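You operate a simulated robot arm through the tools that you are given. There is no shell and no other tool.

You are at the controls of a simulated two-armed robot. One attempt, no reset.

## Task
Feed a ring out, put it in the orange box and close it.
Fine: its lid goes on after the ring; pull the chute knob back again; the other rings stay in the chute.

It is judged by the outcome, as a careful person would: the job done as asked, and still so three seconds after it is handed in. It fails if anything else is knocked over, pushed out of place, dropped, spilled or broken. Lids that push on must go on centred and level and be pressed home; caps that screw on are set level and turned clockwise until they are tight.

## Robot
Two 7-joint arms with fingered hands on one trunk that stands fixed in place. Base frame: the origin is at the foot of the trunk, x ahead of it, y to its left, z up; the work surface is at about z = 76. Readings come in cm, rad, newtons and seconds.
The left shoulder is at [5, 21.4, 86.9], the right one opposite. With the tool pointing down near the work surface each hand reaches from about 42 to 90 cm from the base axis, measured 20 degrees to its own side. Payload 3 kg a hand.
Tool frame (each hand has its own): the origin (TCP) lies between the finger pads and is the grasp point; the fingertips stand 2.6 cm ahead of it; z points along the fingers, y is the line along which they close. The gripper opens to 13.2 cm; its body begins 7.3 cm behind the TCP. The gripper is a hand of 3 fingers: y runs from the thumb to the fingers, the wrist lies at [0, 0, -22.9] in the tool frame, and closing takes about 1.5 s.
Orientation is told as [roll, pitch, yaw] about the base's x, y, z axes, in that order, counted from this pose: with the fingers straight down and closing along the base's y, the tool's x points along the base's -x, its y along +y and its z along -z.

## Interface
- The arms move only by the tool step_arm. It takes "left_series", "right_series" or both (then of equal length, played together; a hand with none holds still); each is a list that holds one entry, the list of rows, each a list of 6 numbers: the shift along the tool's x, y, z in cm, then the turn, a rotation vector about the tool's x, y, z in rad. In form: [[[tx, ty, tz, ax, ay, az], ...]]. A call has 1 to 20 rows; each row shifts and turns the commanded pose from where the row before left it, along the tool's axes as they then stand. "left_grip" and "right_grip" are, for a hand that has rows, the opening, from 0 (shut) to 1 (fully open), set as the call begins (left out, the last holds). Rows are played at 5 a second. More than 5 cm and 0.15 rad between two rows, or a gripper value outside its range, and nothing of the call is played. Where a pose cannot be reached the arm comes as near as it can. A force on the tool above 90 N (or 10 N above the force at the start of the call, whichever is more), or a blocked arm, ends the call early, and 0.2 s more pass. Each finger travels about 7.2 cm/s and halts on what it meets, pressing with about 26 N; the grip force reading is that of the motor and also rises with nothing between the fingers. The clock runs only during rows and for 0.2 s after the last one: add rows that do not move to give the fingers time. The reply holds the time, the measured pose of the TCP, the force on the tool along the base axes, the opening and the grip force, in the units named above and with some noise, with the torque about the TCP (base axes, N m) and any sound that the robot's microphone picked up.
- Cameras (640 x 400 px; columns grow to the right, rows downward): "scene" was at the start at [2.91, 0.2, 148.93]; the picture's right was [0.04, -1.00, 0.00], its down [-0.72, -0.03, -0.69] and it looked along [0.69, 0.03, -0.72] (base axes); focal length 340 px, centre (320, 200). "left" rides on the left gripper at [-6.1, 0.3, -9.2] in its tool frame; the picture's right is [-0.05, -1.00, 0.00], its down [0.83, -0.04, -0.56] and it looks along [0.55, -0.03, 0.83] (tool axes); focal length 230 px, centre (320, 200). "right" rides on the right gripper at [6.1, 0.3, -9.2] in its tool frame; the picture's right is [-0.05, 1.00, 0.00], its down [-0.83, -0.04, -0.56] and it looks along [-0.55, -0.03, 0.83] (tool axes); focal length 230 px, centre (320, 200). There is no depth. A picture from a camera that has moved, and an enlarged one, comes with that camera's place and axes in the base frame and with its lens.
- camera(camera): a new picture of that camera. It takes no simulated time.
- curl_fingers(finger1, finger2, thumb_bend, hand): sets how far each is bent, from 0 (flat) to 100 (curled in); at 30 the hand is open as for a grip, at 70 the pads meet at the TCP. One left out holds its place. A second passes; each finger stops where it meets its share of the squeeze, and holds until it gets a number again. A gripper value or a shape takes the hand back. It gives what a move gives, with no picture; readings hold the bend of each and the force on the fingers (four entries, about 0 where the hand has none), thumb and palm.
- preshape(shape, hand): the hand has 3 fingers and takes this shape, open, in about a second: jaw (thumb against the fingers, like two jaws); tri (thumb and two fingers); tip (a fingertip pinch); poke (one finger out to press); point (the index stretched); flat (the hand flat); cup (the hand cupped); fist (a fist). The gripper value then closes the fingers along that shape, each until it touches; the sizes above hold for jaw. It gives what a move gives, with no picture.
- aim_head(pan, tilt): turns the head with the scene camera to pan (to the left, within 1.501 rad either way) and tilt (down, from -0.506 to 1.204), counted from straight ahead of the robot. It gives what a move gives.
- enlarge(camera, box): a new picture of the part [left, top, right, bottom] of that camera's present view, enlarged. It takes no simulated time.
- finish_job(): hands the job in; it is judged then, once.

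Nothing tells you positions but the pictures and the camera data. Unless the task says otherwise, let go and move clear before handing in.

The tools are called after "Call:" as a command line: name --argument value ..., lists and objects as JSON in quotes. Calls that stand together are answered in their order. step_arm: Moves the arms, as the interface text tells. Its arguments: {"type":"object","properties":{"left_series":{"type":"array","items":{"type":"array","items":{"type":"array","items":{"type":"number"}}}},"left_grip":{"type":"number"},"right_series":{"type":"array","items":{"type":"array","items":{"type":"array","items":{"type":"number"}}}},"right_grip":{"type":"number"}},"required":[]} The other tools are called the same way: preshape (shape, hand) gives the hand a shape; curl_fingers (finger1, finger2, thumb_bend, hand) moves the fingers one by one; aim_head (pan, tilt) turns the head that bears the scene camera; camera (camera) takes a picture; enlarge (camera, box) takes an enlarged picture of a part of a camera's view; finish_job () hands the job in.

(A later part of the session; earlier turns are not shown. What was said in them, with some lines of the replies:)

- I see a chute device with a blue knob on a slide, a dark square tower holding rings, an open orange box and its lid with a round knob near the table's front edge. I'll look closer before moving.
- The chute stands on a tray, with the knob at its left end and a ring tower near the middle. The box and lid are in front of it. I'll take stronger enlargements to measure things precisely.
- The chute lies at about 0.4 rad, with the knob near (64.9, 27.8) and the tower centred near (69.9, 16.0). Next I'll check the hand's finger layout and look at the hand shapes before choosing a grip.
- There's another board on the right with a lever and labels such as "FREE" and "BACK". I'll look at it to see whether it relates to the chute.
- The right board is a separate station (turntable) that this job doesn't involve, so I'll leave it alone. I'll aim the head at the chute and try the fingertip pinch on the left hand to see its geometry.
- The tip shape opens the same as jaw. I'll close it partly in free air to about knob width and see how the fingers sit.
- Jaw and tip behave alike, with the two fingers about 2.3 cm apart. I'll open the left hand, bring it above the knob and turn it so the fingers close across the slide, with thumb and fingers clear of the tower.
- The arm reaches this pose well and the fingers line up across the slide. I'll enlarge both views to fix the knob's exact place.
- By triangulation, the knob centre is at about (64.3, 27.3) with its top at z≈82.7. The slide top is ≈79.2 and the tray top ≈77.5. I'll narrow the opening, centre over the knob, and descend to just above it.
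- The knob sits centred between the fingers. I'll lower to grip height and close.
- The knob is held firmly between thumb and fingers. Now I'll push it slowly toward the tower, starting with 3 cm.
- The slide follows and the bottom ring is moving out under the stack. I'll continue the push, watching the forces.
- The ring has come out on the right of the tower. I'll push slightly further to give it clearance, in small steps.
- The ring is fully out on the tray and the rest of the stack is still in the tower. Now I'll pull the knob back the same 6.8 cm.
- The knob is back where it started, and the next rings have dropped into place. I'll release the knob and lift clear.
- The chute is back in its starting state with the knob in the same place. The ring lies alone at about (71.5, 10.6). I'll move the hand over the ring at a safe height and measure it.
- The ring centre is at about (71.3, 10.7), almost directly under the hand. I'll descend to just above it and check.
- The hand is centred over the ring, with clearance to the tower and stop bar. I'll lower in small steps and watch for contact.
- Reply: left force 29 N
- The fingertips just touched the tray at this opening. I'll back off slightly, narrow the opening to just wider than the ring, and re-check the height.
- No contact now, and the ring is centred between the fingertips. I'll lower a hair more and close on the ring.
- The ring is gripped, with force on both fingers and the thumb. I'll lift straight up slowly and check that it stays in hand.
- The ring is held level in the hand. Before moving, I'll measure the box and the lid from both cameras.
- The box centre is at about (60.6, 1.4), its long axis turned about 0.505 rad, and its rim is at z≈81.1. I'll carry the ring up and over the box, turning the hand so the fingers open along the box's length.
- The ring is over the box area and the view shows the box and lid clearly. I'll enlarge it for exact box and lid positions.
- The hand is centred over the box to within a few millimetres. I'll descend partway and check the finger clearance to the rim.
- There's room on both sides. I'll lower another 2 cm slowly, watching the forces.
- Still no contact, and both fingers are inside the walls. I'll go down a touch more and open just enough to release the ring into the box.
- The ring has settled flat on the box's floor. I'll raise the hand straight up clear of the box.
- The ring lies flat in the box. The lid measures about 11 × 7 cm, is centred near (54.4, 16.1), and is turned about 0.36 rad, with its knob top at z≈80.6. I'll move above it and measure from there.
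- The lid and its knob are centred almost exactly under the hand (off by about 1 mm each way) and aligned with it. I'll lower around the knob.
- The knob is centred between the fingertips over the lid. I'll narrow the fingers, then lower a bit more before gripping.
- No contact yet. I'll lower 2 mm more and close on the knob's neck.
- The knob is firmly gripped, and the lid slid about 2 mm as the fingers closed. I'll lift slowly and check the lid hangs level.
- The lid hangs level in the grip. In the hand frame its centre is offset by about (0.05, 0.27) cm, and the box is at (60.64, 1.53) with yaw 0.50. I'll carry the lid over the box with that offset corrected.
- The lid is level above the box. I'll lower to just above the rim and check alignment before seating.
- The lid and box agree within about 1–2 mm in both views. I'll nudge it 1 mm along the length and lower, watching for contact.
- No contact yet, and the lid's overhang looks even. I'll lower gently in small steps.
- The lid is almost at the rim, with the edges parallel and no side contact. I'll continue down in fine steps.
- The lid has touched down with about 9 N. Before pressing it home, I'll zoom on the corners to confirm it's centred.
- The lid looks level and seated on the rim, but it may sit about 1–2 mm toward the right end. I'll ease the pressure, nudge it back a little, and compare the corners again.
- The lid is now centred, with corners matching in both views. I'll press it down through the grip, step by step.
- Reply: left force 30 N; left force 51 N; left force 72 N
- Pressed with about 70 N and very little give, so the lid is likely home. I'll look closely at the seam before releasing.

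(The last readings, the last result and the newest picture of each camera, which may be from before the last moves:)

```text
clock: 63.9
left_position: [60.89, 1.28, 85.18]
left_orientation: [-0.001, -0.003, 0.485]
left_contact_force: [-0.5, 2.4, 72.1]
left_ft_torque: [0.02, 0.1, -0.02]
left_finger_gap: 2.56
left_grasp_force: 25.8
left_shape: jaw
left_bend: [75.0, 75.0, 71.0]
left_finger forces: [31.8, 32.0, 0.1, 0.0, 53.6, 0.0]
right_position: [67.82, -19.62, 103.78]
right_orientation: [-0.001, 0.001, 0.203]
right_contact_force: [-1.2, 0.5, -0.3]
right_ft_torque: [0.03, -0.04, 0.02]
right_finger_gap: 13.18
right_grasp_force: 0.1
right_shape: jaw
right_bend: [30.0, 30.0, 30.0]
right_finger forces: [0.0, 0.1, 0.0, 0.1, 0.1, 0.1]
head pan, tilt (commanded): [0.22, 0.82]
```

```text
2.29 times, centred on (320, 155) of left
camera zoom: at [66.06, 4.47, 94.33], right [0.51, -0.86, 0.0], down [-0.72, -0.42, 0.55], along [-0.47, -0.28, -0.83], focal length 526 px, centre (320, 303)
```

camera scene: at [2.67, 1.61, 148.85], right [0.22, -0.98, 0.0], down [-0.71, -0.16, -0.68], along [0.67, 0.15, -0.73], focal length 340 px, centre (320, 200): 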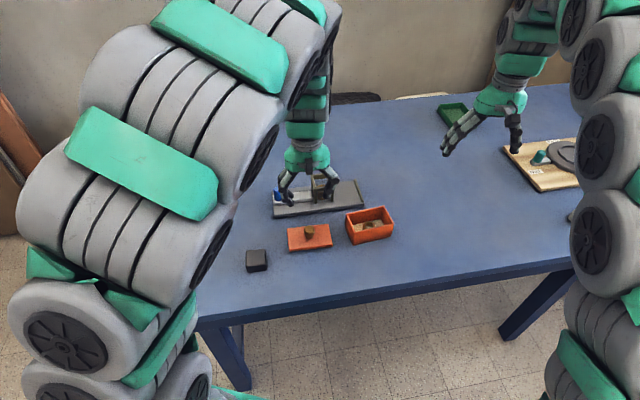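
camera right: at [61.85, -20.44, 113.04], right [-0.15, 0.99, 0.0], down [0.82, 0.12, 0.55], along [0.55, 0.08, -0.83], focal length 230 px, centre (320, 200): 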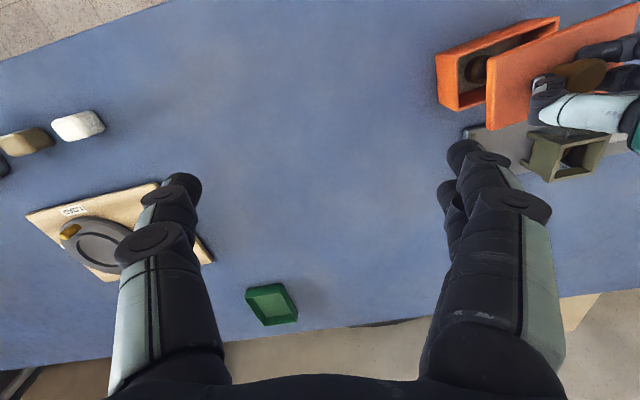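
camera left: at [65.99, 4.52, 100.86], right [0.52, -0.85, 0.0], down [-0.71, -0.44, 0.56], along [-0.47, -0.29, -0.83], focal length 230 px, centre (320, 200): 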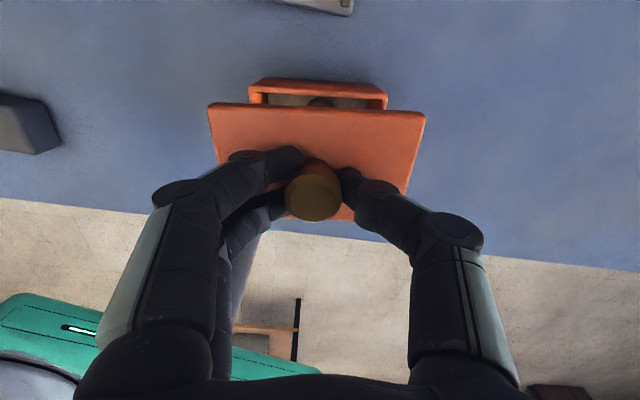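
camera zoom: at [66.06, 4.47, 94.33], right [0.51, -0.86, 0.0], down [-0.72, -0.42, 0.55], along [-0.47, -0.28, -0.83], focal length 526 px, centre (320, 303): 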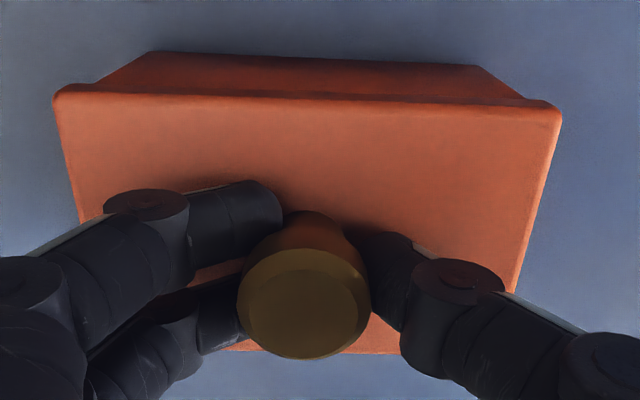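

The seam is closed all round with no visible gap. I'll unload, open the fingers slightly, and rise clear of the knob.

Call:
step_arm --left_series '[[[0, 0, -0.1, 0, 0, 0], [0, 0, -0.07, 0, 0, 0], [0, 0, 0, 0, 0, 0]]]'

Call:
step_arm --left_series '[[[0, 0, 0, 0, 0, 0], [0, 0, -0.1, 0, 0, 0], [0, 0, -0.1, 0, 0, 0], [0, 0, -0.1, 0, 0, 0], [0, 0, 0, 0, 0, 0]]]' --left_grip 0.28

Call:
step_arm --left_series '[[[0, 0, -0.2, 0, 0, 0], [0, 0, -0.3, 0, 0, 0], [0, 0, -0.5, 0, 0, 0], [0, 0, -1.0, 0, 0, 0], [0, 0, -2.0, 0, 0, 0], [0, 0, -2.0, 0, 0, 0], [0, 0, -3.0, 0, 0, 0], [0, 0, -3.0, 0, 0, 0], [0, 0, 0, 0, 0, 0]]]' --left_grip 0.45

Call:
enlarge --camera "scene" --box '[335, 190, 407, 250]'

Call:
enlarge --camera "left" --box '[240, 60, 400, 180]'

Call:
enlarge --camera "right" --box '[420, 0, 570, 120]'

```text
clock: 64.7
left_position: [60.84, 1.3, 85.14]
left_orientation: [-0.001, 0.0, 0.486]
left_contact_force: [10.1, -0.5, 43.9]
left_ft_torque: [-0.12, -0.3, -0.02]
left_finger_gap: 2.46
left_grasp_force: 25.8
left_shape: jaw
left_bend: [75.0, 75.0, 71.0]
left_finger forces: [24.2, 22.9, 0.1, 0.1, 46.7, 0.0]
right_position: [67.85, -19.44, 103.7]
right_orientation: [0.001, -0.001, 0.2]
right_contact_force: [-0.2, 0.7, -0.3]
right_ft_torque: [0.03, -0.01, -0.02]
right_finger_gap: 13.19
right_grasp_force: 0.1
right_shape: jaw
right_bend: [30.0, 30.0, 30.0]
right_finger forces: [0.0, 0.0, 0.0, 0.0, 0.0, 0.1]
head pan, tilt (commanded): [0.22, 0.82]
```

```text
clock: 65.9
left_position: [60.74, 1.41, 85.3]
left_orientation: [0.002, 0.0, 0.486]
left_contact_force: [-0.4, 0.5, 3.1]
left_ft_torque: [-0.02, -0.05, -0.01]
left_finger_gap: 3.62
left_grasp_force: 0.0
left_shape: jaw
left_bend: [74.0, 74.0, 70.0]
left_finger forces: [1.0, 0.9, 0.0, 0.0, 1.1, 0.0]
right_position: [67.92, -19.55, 103.66]
right_orientation: [0.001, 0.0, 0.2]
right_contact_force: [0.2, 0.4, -0.3]
right_ft_torque: [0.0, 0.0, 0.02]
right_finger_gap: 13.19
right_grasp_force: 0.0
right_shape: jaw
right_bend: [30.0, 30.0, 30.0]
right_finger forces: [0.1, 0.1, 0.0, 0.1, 0.0, 0.1]
head pan, tilt (commanded): [0.22, 0.82]
```

```text
clock: 67.9
left_position: [60.91, 1.22, 97.44]
left_orientation: [0.0, 0.0, 0.485]
left_contact_force: [-0.1, -0.6, 0.3]
left_ft_torque: [-0.02, 0.01, 0.0]
left_finger_gap: 5.9
left_grasp_force: 0.1
left_shape: jaw
left_bend: [73.0, 73.0, 70.0]
left_finger forces: [0.1, 0.0, 0.1, 0.1, 0.1, 0.0]
right_position: [67.91, -19.55, 103.71]
right_orientation: [0.0, -0.001, 0.2]
right_contact_force: [0.2, -0.3, -0.3]
right_ft_torque: [0.0, 0.05, 0.05]
right_finger_gap: 13.18
right_grasp_force: 0.1
right_shape: jaw
right_bend: [30.0, 30.0, 30.0]
right_finger forces: [0.0, 0.1, 0.0, 0.1, 0.0, 0.0]
head pan, tilt (commanded): [0.22, 0.82]
```

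```text
6.67 times, centred on (371, 220) of scene
camera zoom: at [2.68, 1.61, 148.85], right [0.22, -0.98, 0.0], down [-0.71, -0.16, -0.68], along [0.67, 0.15, -0.73], focal length 2269 px, centre (-20, 67)
```

zoom: 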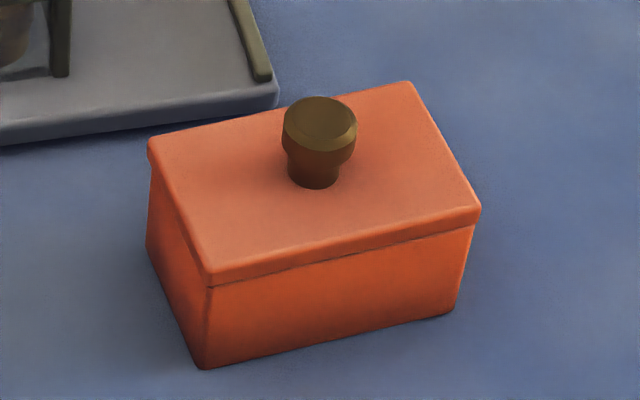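

```text
3.33 times, centred on (320, 120) of left
camera zoom: at [66.05, 4.47, 106.6], right [0.51, -0.86, 0.0], down [-0.71, -0.43, 0.56], along [-0.48, -0.28, -0.83], focal length 767 px, centre (320, 467)
```

zoom: 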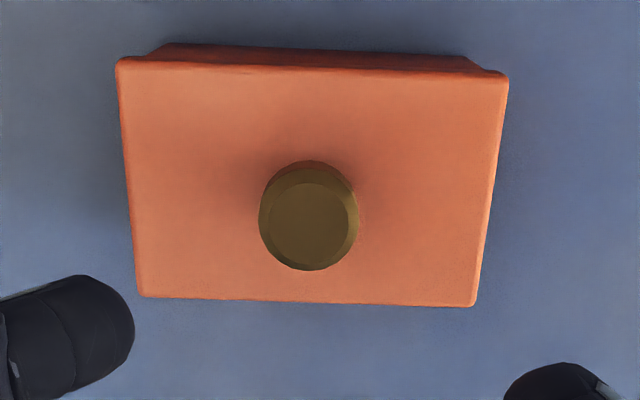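

```text
3.33 times, centred on (495, 60) of right
camera zoom: at [61.84, -20.44, 113.03], right [-0.15, 0.99, 0.0], down [0.82, 0.12, 0.55], along [0.55, 0.08, -0.83], focal length 767 px, centre (-263, 667)
```

zoom: 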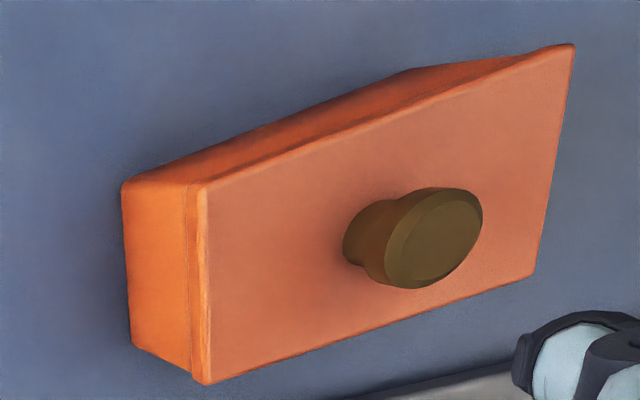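

The lid looks seated and level, and the box hasn't moved. I'll zoom on the seam from different sides to make sure it's home.

Call:
enlarge --camera "scene" --box '[350, 212, 392, 240]'

Call:
enlarge --camera "right" --box '[440, 20, 520, 100]'

Call:
enlarge --camera "left" --box '[260, 60, 380, 100]'

```text
14.29 times, centred on (371, 226) of scene
camera zoom: at [2.68, 1.61, 148.85], right [0.22, -0.98, 0.0], down [-0.71, -0.16, -0.68], along [0.67, 0.15, -0.73], focal length 4862 px, centre (-409, -171)
```

zoom: 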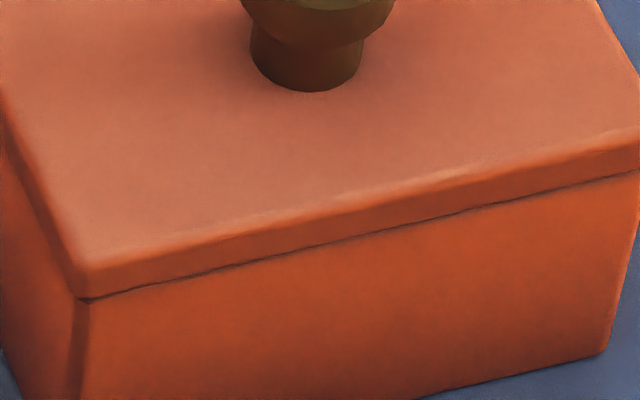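

```text
5.00 times, centred on (480, 60) of right
camera zoom: at [61.84, -20.44, 113.03], right [-0.15, 0.99, 0.0], down [0.82, 0.12, 0.55], along [0.55, 0.08, -0.83], focal length 1150 px, centre (-480, 900)
```

zoom: 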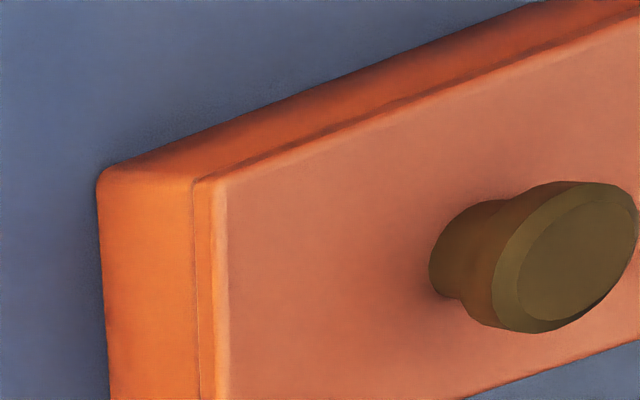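

```text
5.33 times, centred on (320, 80) of left
camera zoom: at [66.05, 4.47, 106.6], right [0.51, -0.86, 0.0], down [-0.71, -0.43, 0.56], along [-0.48, -0.28, -0.83], focal length 1227 px, centre (320, 840)
```

zoom: 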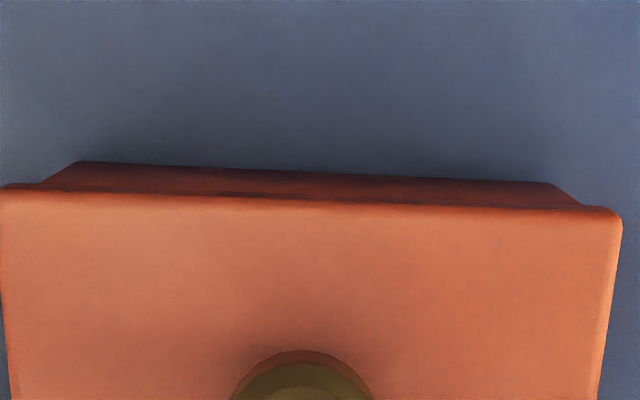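

From above, the seam looks closed, but the overhang could hide a small gap. I'll bring the right hand's camera around for a low side view of the box, keeping well clear of it.

Call:
step_arm --right_series '[[[3.3, -0.43, 0, 0, 0, 0], [3.3, -0.43, 0, 0, 0, 0], [3.3, -0.43, 0, 0, 0, 0], [3.3, -0.42, 0, 0, 0, 0], [0, 0, 0, 0, 0, -0.143], [0, 0, 0, 0, 0, -0.143], [0, 0, 0, 0, 0, -0.143], [0, 0, 0, 0, 0, -0.143], [0, 0, 0, 0, 0, -0.143], [0, 0, 0, 0, 0, -0.143], [0, 0, 0, 0, 0, -0.143], [0, 0, 3.0, 0, 0, 0], [0, 0, 3.0, 0, 0, 0], [0, 0, 0, 0, 0, 0]]]'

Call:
camera --camera "right"

Call:
camera --camera "scene"

```text
clock: 70.9
left_position: [60.82, 1.25, 97.33]
left_orientation: [0.0, 0.0, 0.484]
left_contact_force: [-0.2, 0.3, 0.5]
left_ft_torque: [-0.01, 0.02, -0.01]
left_finger_gap: 5.87
left_grasp_force: 0.0
left_shape: jaw
left_bend: [73.0, 73.0, 70.0]
left_finger forces: [0.1, 0.0, 0.0, 0.0, 0.0, 0.0]
right_position: [55.31, -23.93, 97.72]
right_orientation: [0.001, 0.001, 1.202]
right_contact_force: [-0.6, 0.6, 0.2]
right_ft_torque: [0.0, 0.0, 0.01]
right_finger_gap: 13.17
right_grasp_force: 0.1
right_shape: jaw
right_bend: [30.0, 30.0, 30.0]
right_finger forces: [0.0, 0.1, 0.0, 0.1, 0.0, 0.1]
head pan, tilt (commanded): [0.22, 0.82]
```

```text
taken
camera right: at [52.9, -29.53, 106.99], right [-0.91, 0.41, 0.0], down [0.34, 0.76, 0.56], along [0.23, 0.51, -0.83], focal length 230 px, centre (320, 200)
```

right: 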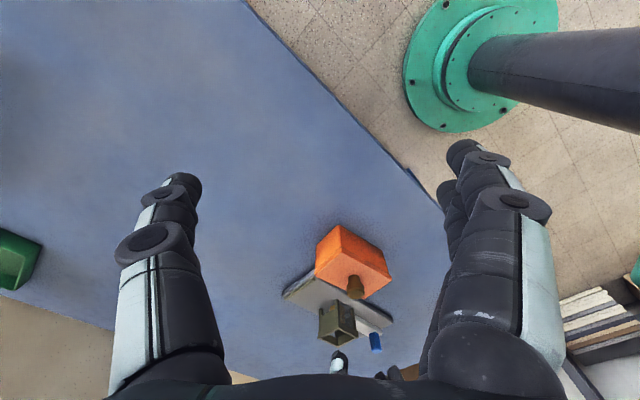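

```text
taken
camera scene: at [2.67, 1.61, 148.85], right [0.22, -0.98, 0.0], down [-0.71, -0.16, -0.68], along [0.67, 0.15, -0.73], focal length 340 px, centre (320, 200)
```

scene: 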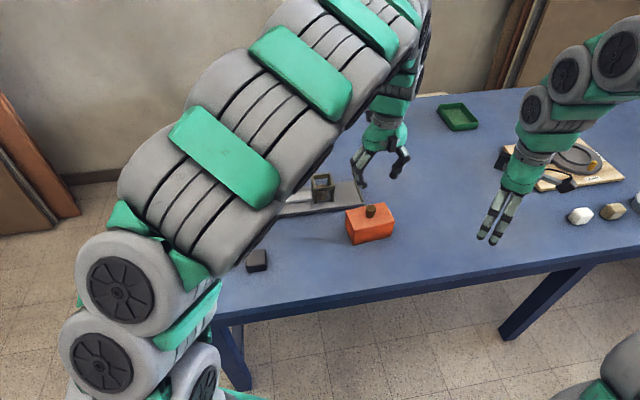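

The view is clear and the right hand is well away from everything. I'll lower it to look at the seam from the side.

Call:
step_arm --right_series '[[[0, 0, 3.0, 0, 0, 0], [0, 0, 3.0, 0, 0, 0], [0, 0, 3.0, 0, 0, 0], [0, 0, 3.0, 0, 0, 0], [0, 0, 1.0, 0, 0, 0], [0, 0, 0, 0, 0, 0]]]'

Call:
camera --camera "right"

Call:
enlarge --camera "right" --box '[280, 270, 420, 370]'

```text
clock: 72.3
left_position: [60.93, 1.32, 97.41]
left_orientation: [0.0, 0.001, 0.485]
left_contact_force: [-1.2, -0.7, -0.9]
left_ft_torque: [0.01, 0.01, 0.02]
left_finger_gap: 5.92
left_grasp_force: 0.0
left_shape: jaw
left_bend: [73.0, 73.0, 70.0]
left_finger forces: [0.1, 0.1, 0.0, 0.1, 0.1, 0.0]
right_position: [55.2, -23.83, 84.69]
right_orientation: [-0.001, 0.001, 1.203]
right_contact_force: [0.0, -0.3, -0.1]
right_ft_torque: [0.0, -0.02, 0.03]
right_finger_gap: 13.2
right_grasp_force: 0.0
right_shape: jaw
right_bend: [30.0, 30.0, 30.0]
right_finger forces: [0.0, 0.0, 0.0, 0.0, 0.0, 0.0]
head pan, tilt (commanded): [0.22, 0.82]
```

```text
taken
camera right: at [52.82, -29.5, 94.02], right [-0.91, 0.41, 0.0], down [0.34, 0.76, 0.56], along [0.23, 0.51, -0.83], focal length 230 px, centre (320, 200)
```

right: 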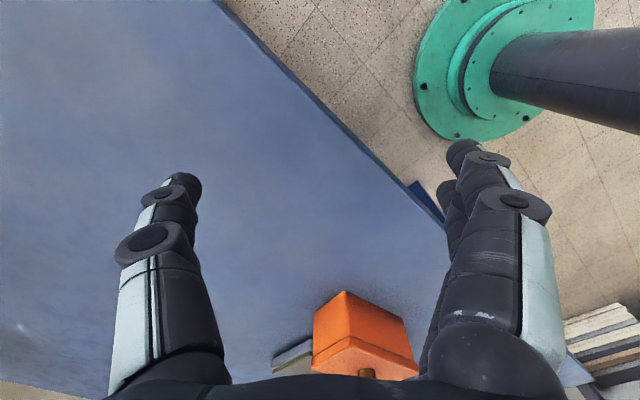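

```text
4.00 times, centred on (350, 320) of right
camera zoom: at [52.82, -29.5, 94.02], right [-0.91, 0.41, 0.0], down [0.34, 0.76, 0.56], along [0.23, 0.51, -0.83], focal length 920 px, centre (200, -280)
```

zoom: 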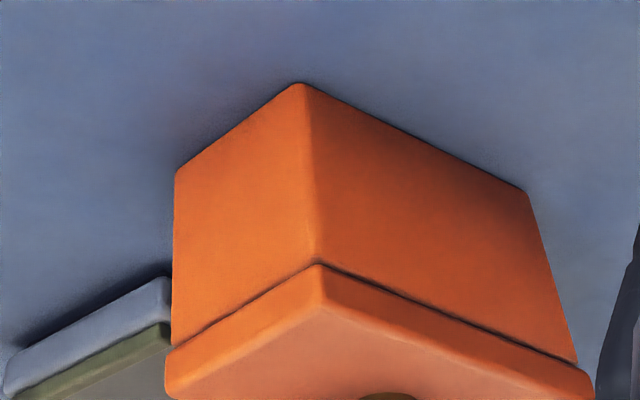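

The side view shows lid and box meeting closely, with a thin dark line. I'll zoom right in on that line.

Call:
enlarge --camera "right" --box '[316, 325, 386, 369]'

Call:
enlarge --camera "right" --box '[345, 325, 385, 350]'

Call:
enlarge --camera "right" --box '[385, 335, 430, 370]'

```text
9.09 times, centred on (351, 347) of right
camera zoom: at [52.82, -29.5, 94.02], right [-0.91, 0.41, 0.0], down [0.34, 0.76, 0.56], along [0.23, 0.51, -0.83], focal length 2092 px, centre (38, -1136)
```

zoom: 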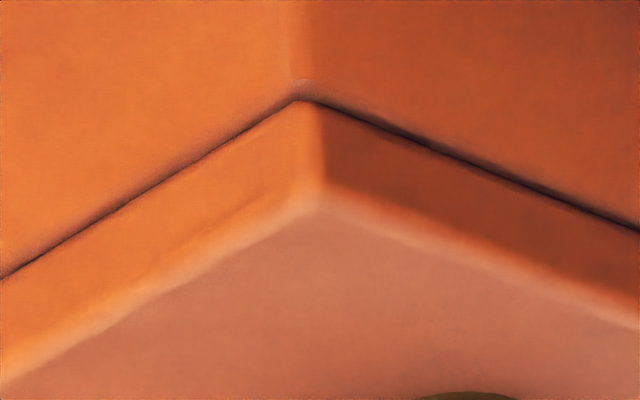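

```text
16.00 times, centred on (365, 338) of right
camera zoom: at [52.82, -29.5, 94.02], right [-0.91, 0.41, 0.0], down [0.34, 0.76, 0.56], along [0.23, 0.51, -0.83], focal length 3681 px, centre (-400, -2000)
```

zoom: 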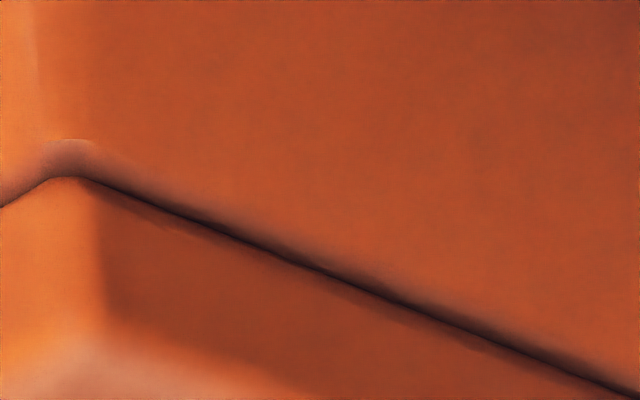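

```text
11.43 times, centred on (408, 352) of right
camera zoom: at [52.82, -29.5, 94.02], right [-0.91, 0.41, 0.0], down [0.34, 0.76, 0.56], along [0.23, 0.51, -0.83], focal length 2629 px, centre (-680, -1543)
```

zoom: 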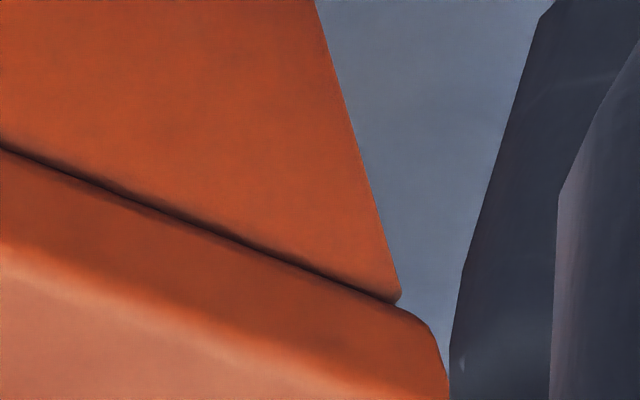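

The seam is closed, so the dark line is only shading. One more check of the overhang at the other corners for centring.

Call:
enlarge --camera "right" --box '[300, 335, 345, 370]'

Call:
enlarge --camera "left" --box '[262, 68, 302, 93]'

Call:
enlarge --camera "left" --box '[350, 70, 390, 95]'

Call:
enlarge --camera "scene" --box '[340, 205, 400, 245]'

```text
11.43 times, centred on (322, 352) of right
camera zoom: at [52.82, -29.5, 94.02], right [-0.91, 0.41, 0.0], down [0.34, 0.76, 0.56], along [0.23, 0.51, -0.83], focal length 2629 px, centre (291, -1543)
```

zoom: 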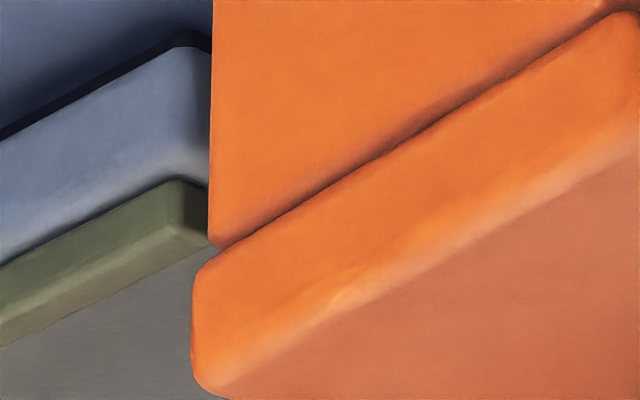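

```text
16.00 times, centred on (282, 80) of left
camera zoom: at [66.06, 4.46, 106.58], right [0.51, -0.86, 0.0], down [-0.71, -0.43, 0.56], along [-0.48, -0.28, -0.83], focal length 3681 px, centre (928, 2112)
```

zoom: 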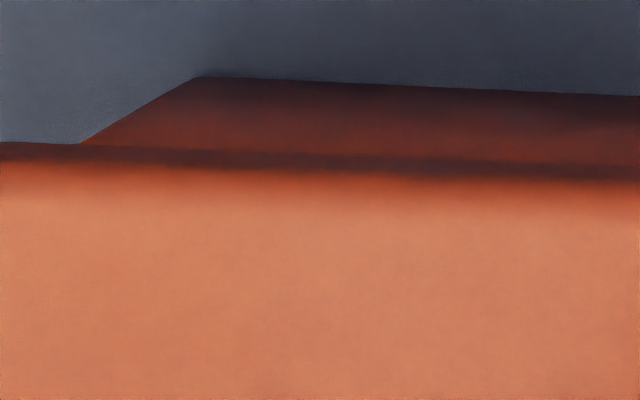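

```text
16.00 times, centred on (370, 82) of left
camera zoom: at [66.06, 4.46, 106.58], right [0.51, -0.86, 0.0], down [-0.71, -0.43, 0.56], along [-0.48, -0.28, -0.83], focal length 3681 px, centre (-480, 2080)
```

zoom: 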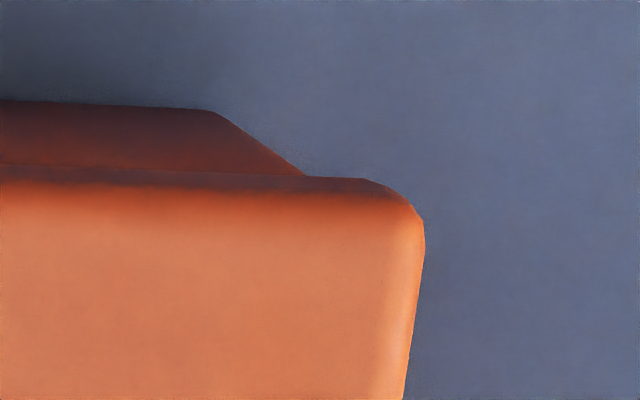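

```text
10.00 times, centred on (370, 225) of scene
camera zoom: at [2.67, 1.61, 148.85], right [0.22, -0.98, 0.0], down [-0.71, -0.16, -0.68], along [0.67, 0.15, -0.73], focal length 3404 px, centre (-180, -50)
```

zoom: 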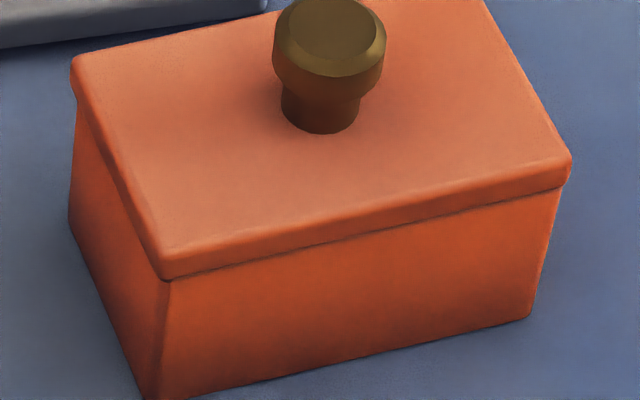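

Everything is seated and centred within a millimetre or two. Now I'll retract both hands: the right straight up, the left up and back to its side.

Call:
step_arm --right_series '[[[0, 0, -3.5, 0, 0, 0], [0, 0, -3.5, 0, 0, 0], [0, 0, -3.5, 0, 0, 0], [0, 0, -3.5, 0, 0, 0], [0, 0, -3.5, 0, 0, 0], [0, 0, -1.5, 0, 0, 0], [0, 0, 0, 0, 0, 0]]]'

Call:
step_arm --left_series '[[[0, 0, -3.0, 0, 0, 0], [0, 0, -3.0, 0, 0, 0], [-2.3, 3.7, 0, 0, 0, 0], [-2.3, 3.7, 0, 0, 0, 0], [-2.3, 3.7, 0, 0, 0, 0], [-2.3, 3.7, 0, 0, 0, 0], [-2.3, 3.7, 0, 0, 0, 0], [-2.3, 3.7, 0, 0, 0, 0], [-2.3, 3.7, 0, 0, 0, 0], [-2.3, 3.7, 0, 0, 0, 0], [-2.3, 3.7, 0, 0, 0, 0], [-2.3, 3.7, 0, 0, 0, 0], [0, 0, 0, 0, 0, 0]]]'

Call:
camera --camera "scene"

Call:
enlarge --camera "scene" --box '[240, 160, 410, 280]'

```text
clock: 73.9
left_position: [60.89, 1.15, 97.44]
left_orientation: [0.001, 0.002, 0.486]
left_contact_force: [0.2, -0.1, 0.4]
left_ft_torque: [-0.01, 0.04, 0.0]
left_finger_gap: 5.87
left_grasp_force: 0.0
left_shape: jaw
left_bend: [73.0, 73.0, 70.0]
left_finger forces: [0.1, 0.0, 0.0, 0.0, 0.0, 0.0]
right_position: [55.26, -23.87, 103.65]
right_orientation: [-0.001, 0.0, 1.201]
right_contact_force: [-0.7, 0.9, -0.3]
right_ft_torque: [-0.01, 0.01, 0.01]
right_finger_gap: 13.2
right_grasp_force: 0.1
right_shape: jaw
right_bend: [30.0, 30.0, 30.0]
right_finger forces: [0.0, 0.1, 0.0, 0.0, 0.0, 0.0]
head pan, tilt (commanded): [0.22, 0.82]
```

```text
clock: 76.7
left_position: [63.84, 45.01, 103.43]
left_orientation: [-0.001, 0.0, 0.486]
left_contact_force: [-0.3, -0.4, 1.8]
left_ft_torque: [0.0, 0.03, -0.03]
left_finger_gap: 5.92
left_grasp_force: 0.1
left_shape: jaw
left_bend: [73.0, 73.0, 70.0]
left_finger forces: [0.0, 0.0, 0.0, 0.0, 0.0, 0.0]
right_position: [55.38, -23.63, 103.74]
right_orientation: [0.0, 0.001, 1.201]
right_contact_force: [-0.1, 0.0, -0.2]
right_ft_torque: [-0.01, -0.01, 0.02]
right_finger_gap: 13.23
right_grasp_force: 0.1
right_shape: jaw
right_bend: [30.0, 30.0, 30.0]
right_finger forces: [0.0, 0.1, 0.0, 0.0, 0.1, 0.0]
head pan, tilt (commanded): [0.22, 0.82]
```

```text
taken
camera scene: at [2.67, 1.61, 148.85], right [0.22, -0.98, 0.0], down [-0.71, -0.16, -0.68], along [0.67, 0.15, -0.73], focal length 340 px, centre (320, 200)
```

scene: 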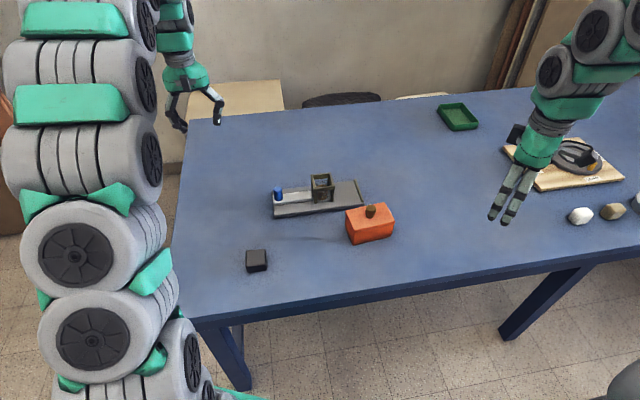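

```text
3.33 times, centred on (325, 220) of scene
camera zoom: at [2.67, 1.61, 148.85], right [0.22, -0.98, 0.0], down [-0.71, -0.16, -0.68], along [0.67, 0.15, -0.73], focal length 1135 px, centre (303, 133)
```

zoom: 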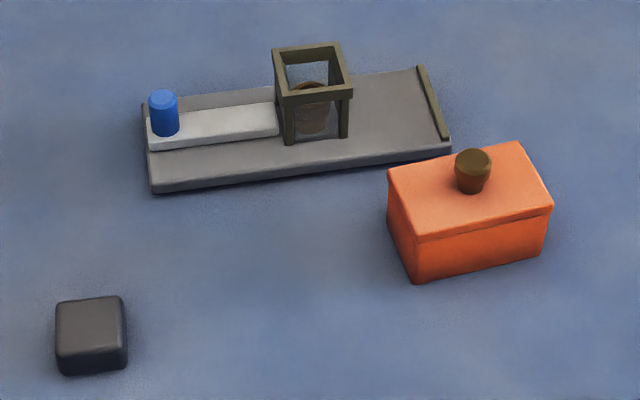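

The box is closed with the ring inside, the chute knob is back at its starting place and the other rings are in the tower. Both hands are empty and clear, and nothing else has moved, so I'm handing in.

Call:
finish_job

```text
The job is handed in.
```

The job is done and handed in. One ring is in the orange box with its lid pressed on, and the chute knob is pulled back to where it started.

- **Ring:** I pushed the chute slide until one ring came out, then released it about 2.5 cm above the box floor. It landed flat.
- **Chute:** The knob and slide sit where they were at the start, and the other rings are still in the tower.
- **Lid:** I pressed it down with about 70 N. A low side view of the front and right-hand sides showed the seam closed. By my measurements it is centred to within 1–2 mm; I saw no tilt but did not measure level separately.
- **Everything else:** Nothing else on the table was touched, and the box did not shift. Both hands are empty and clear.
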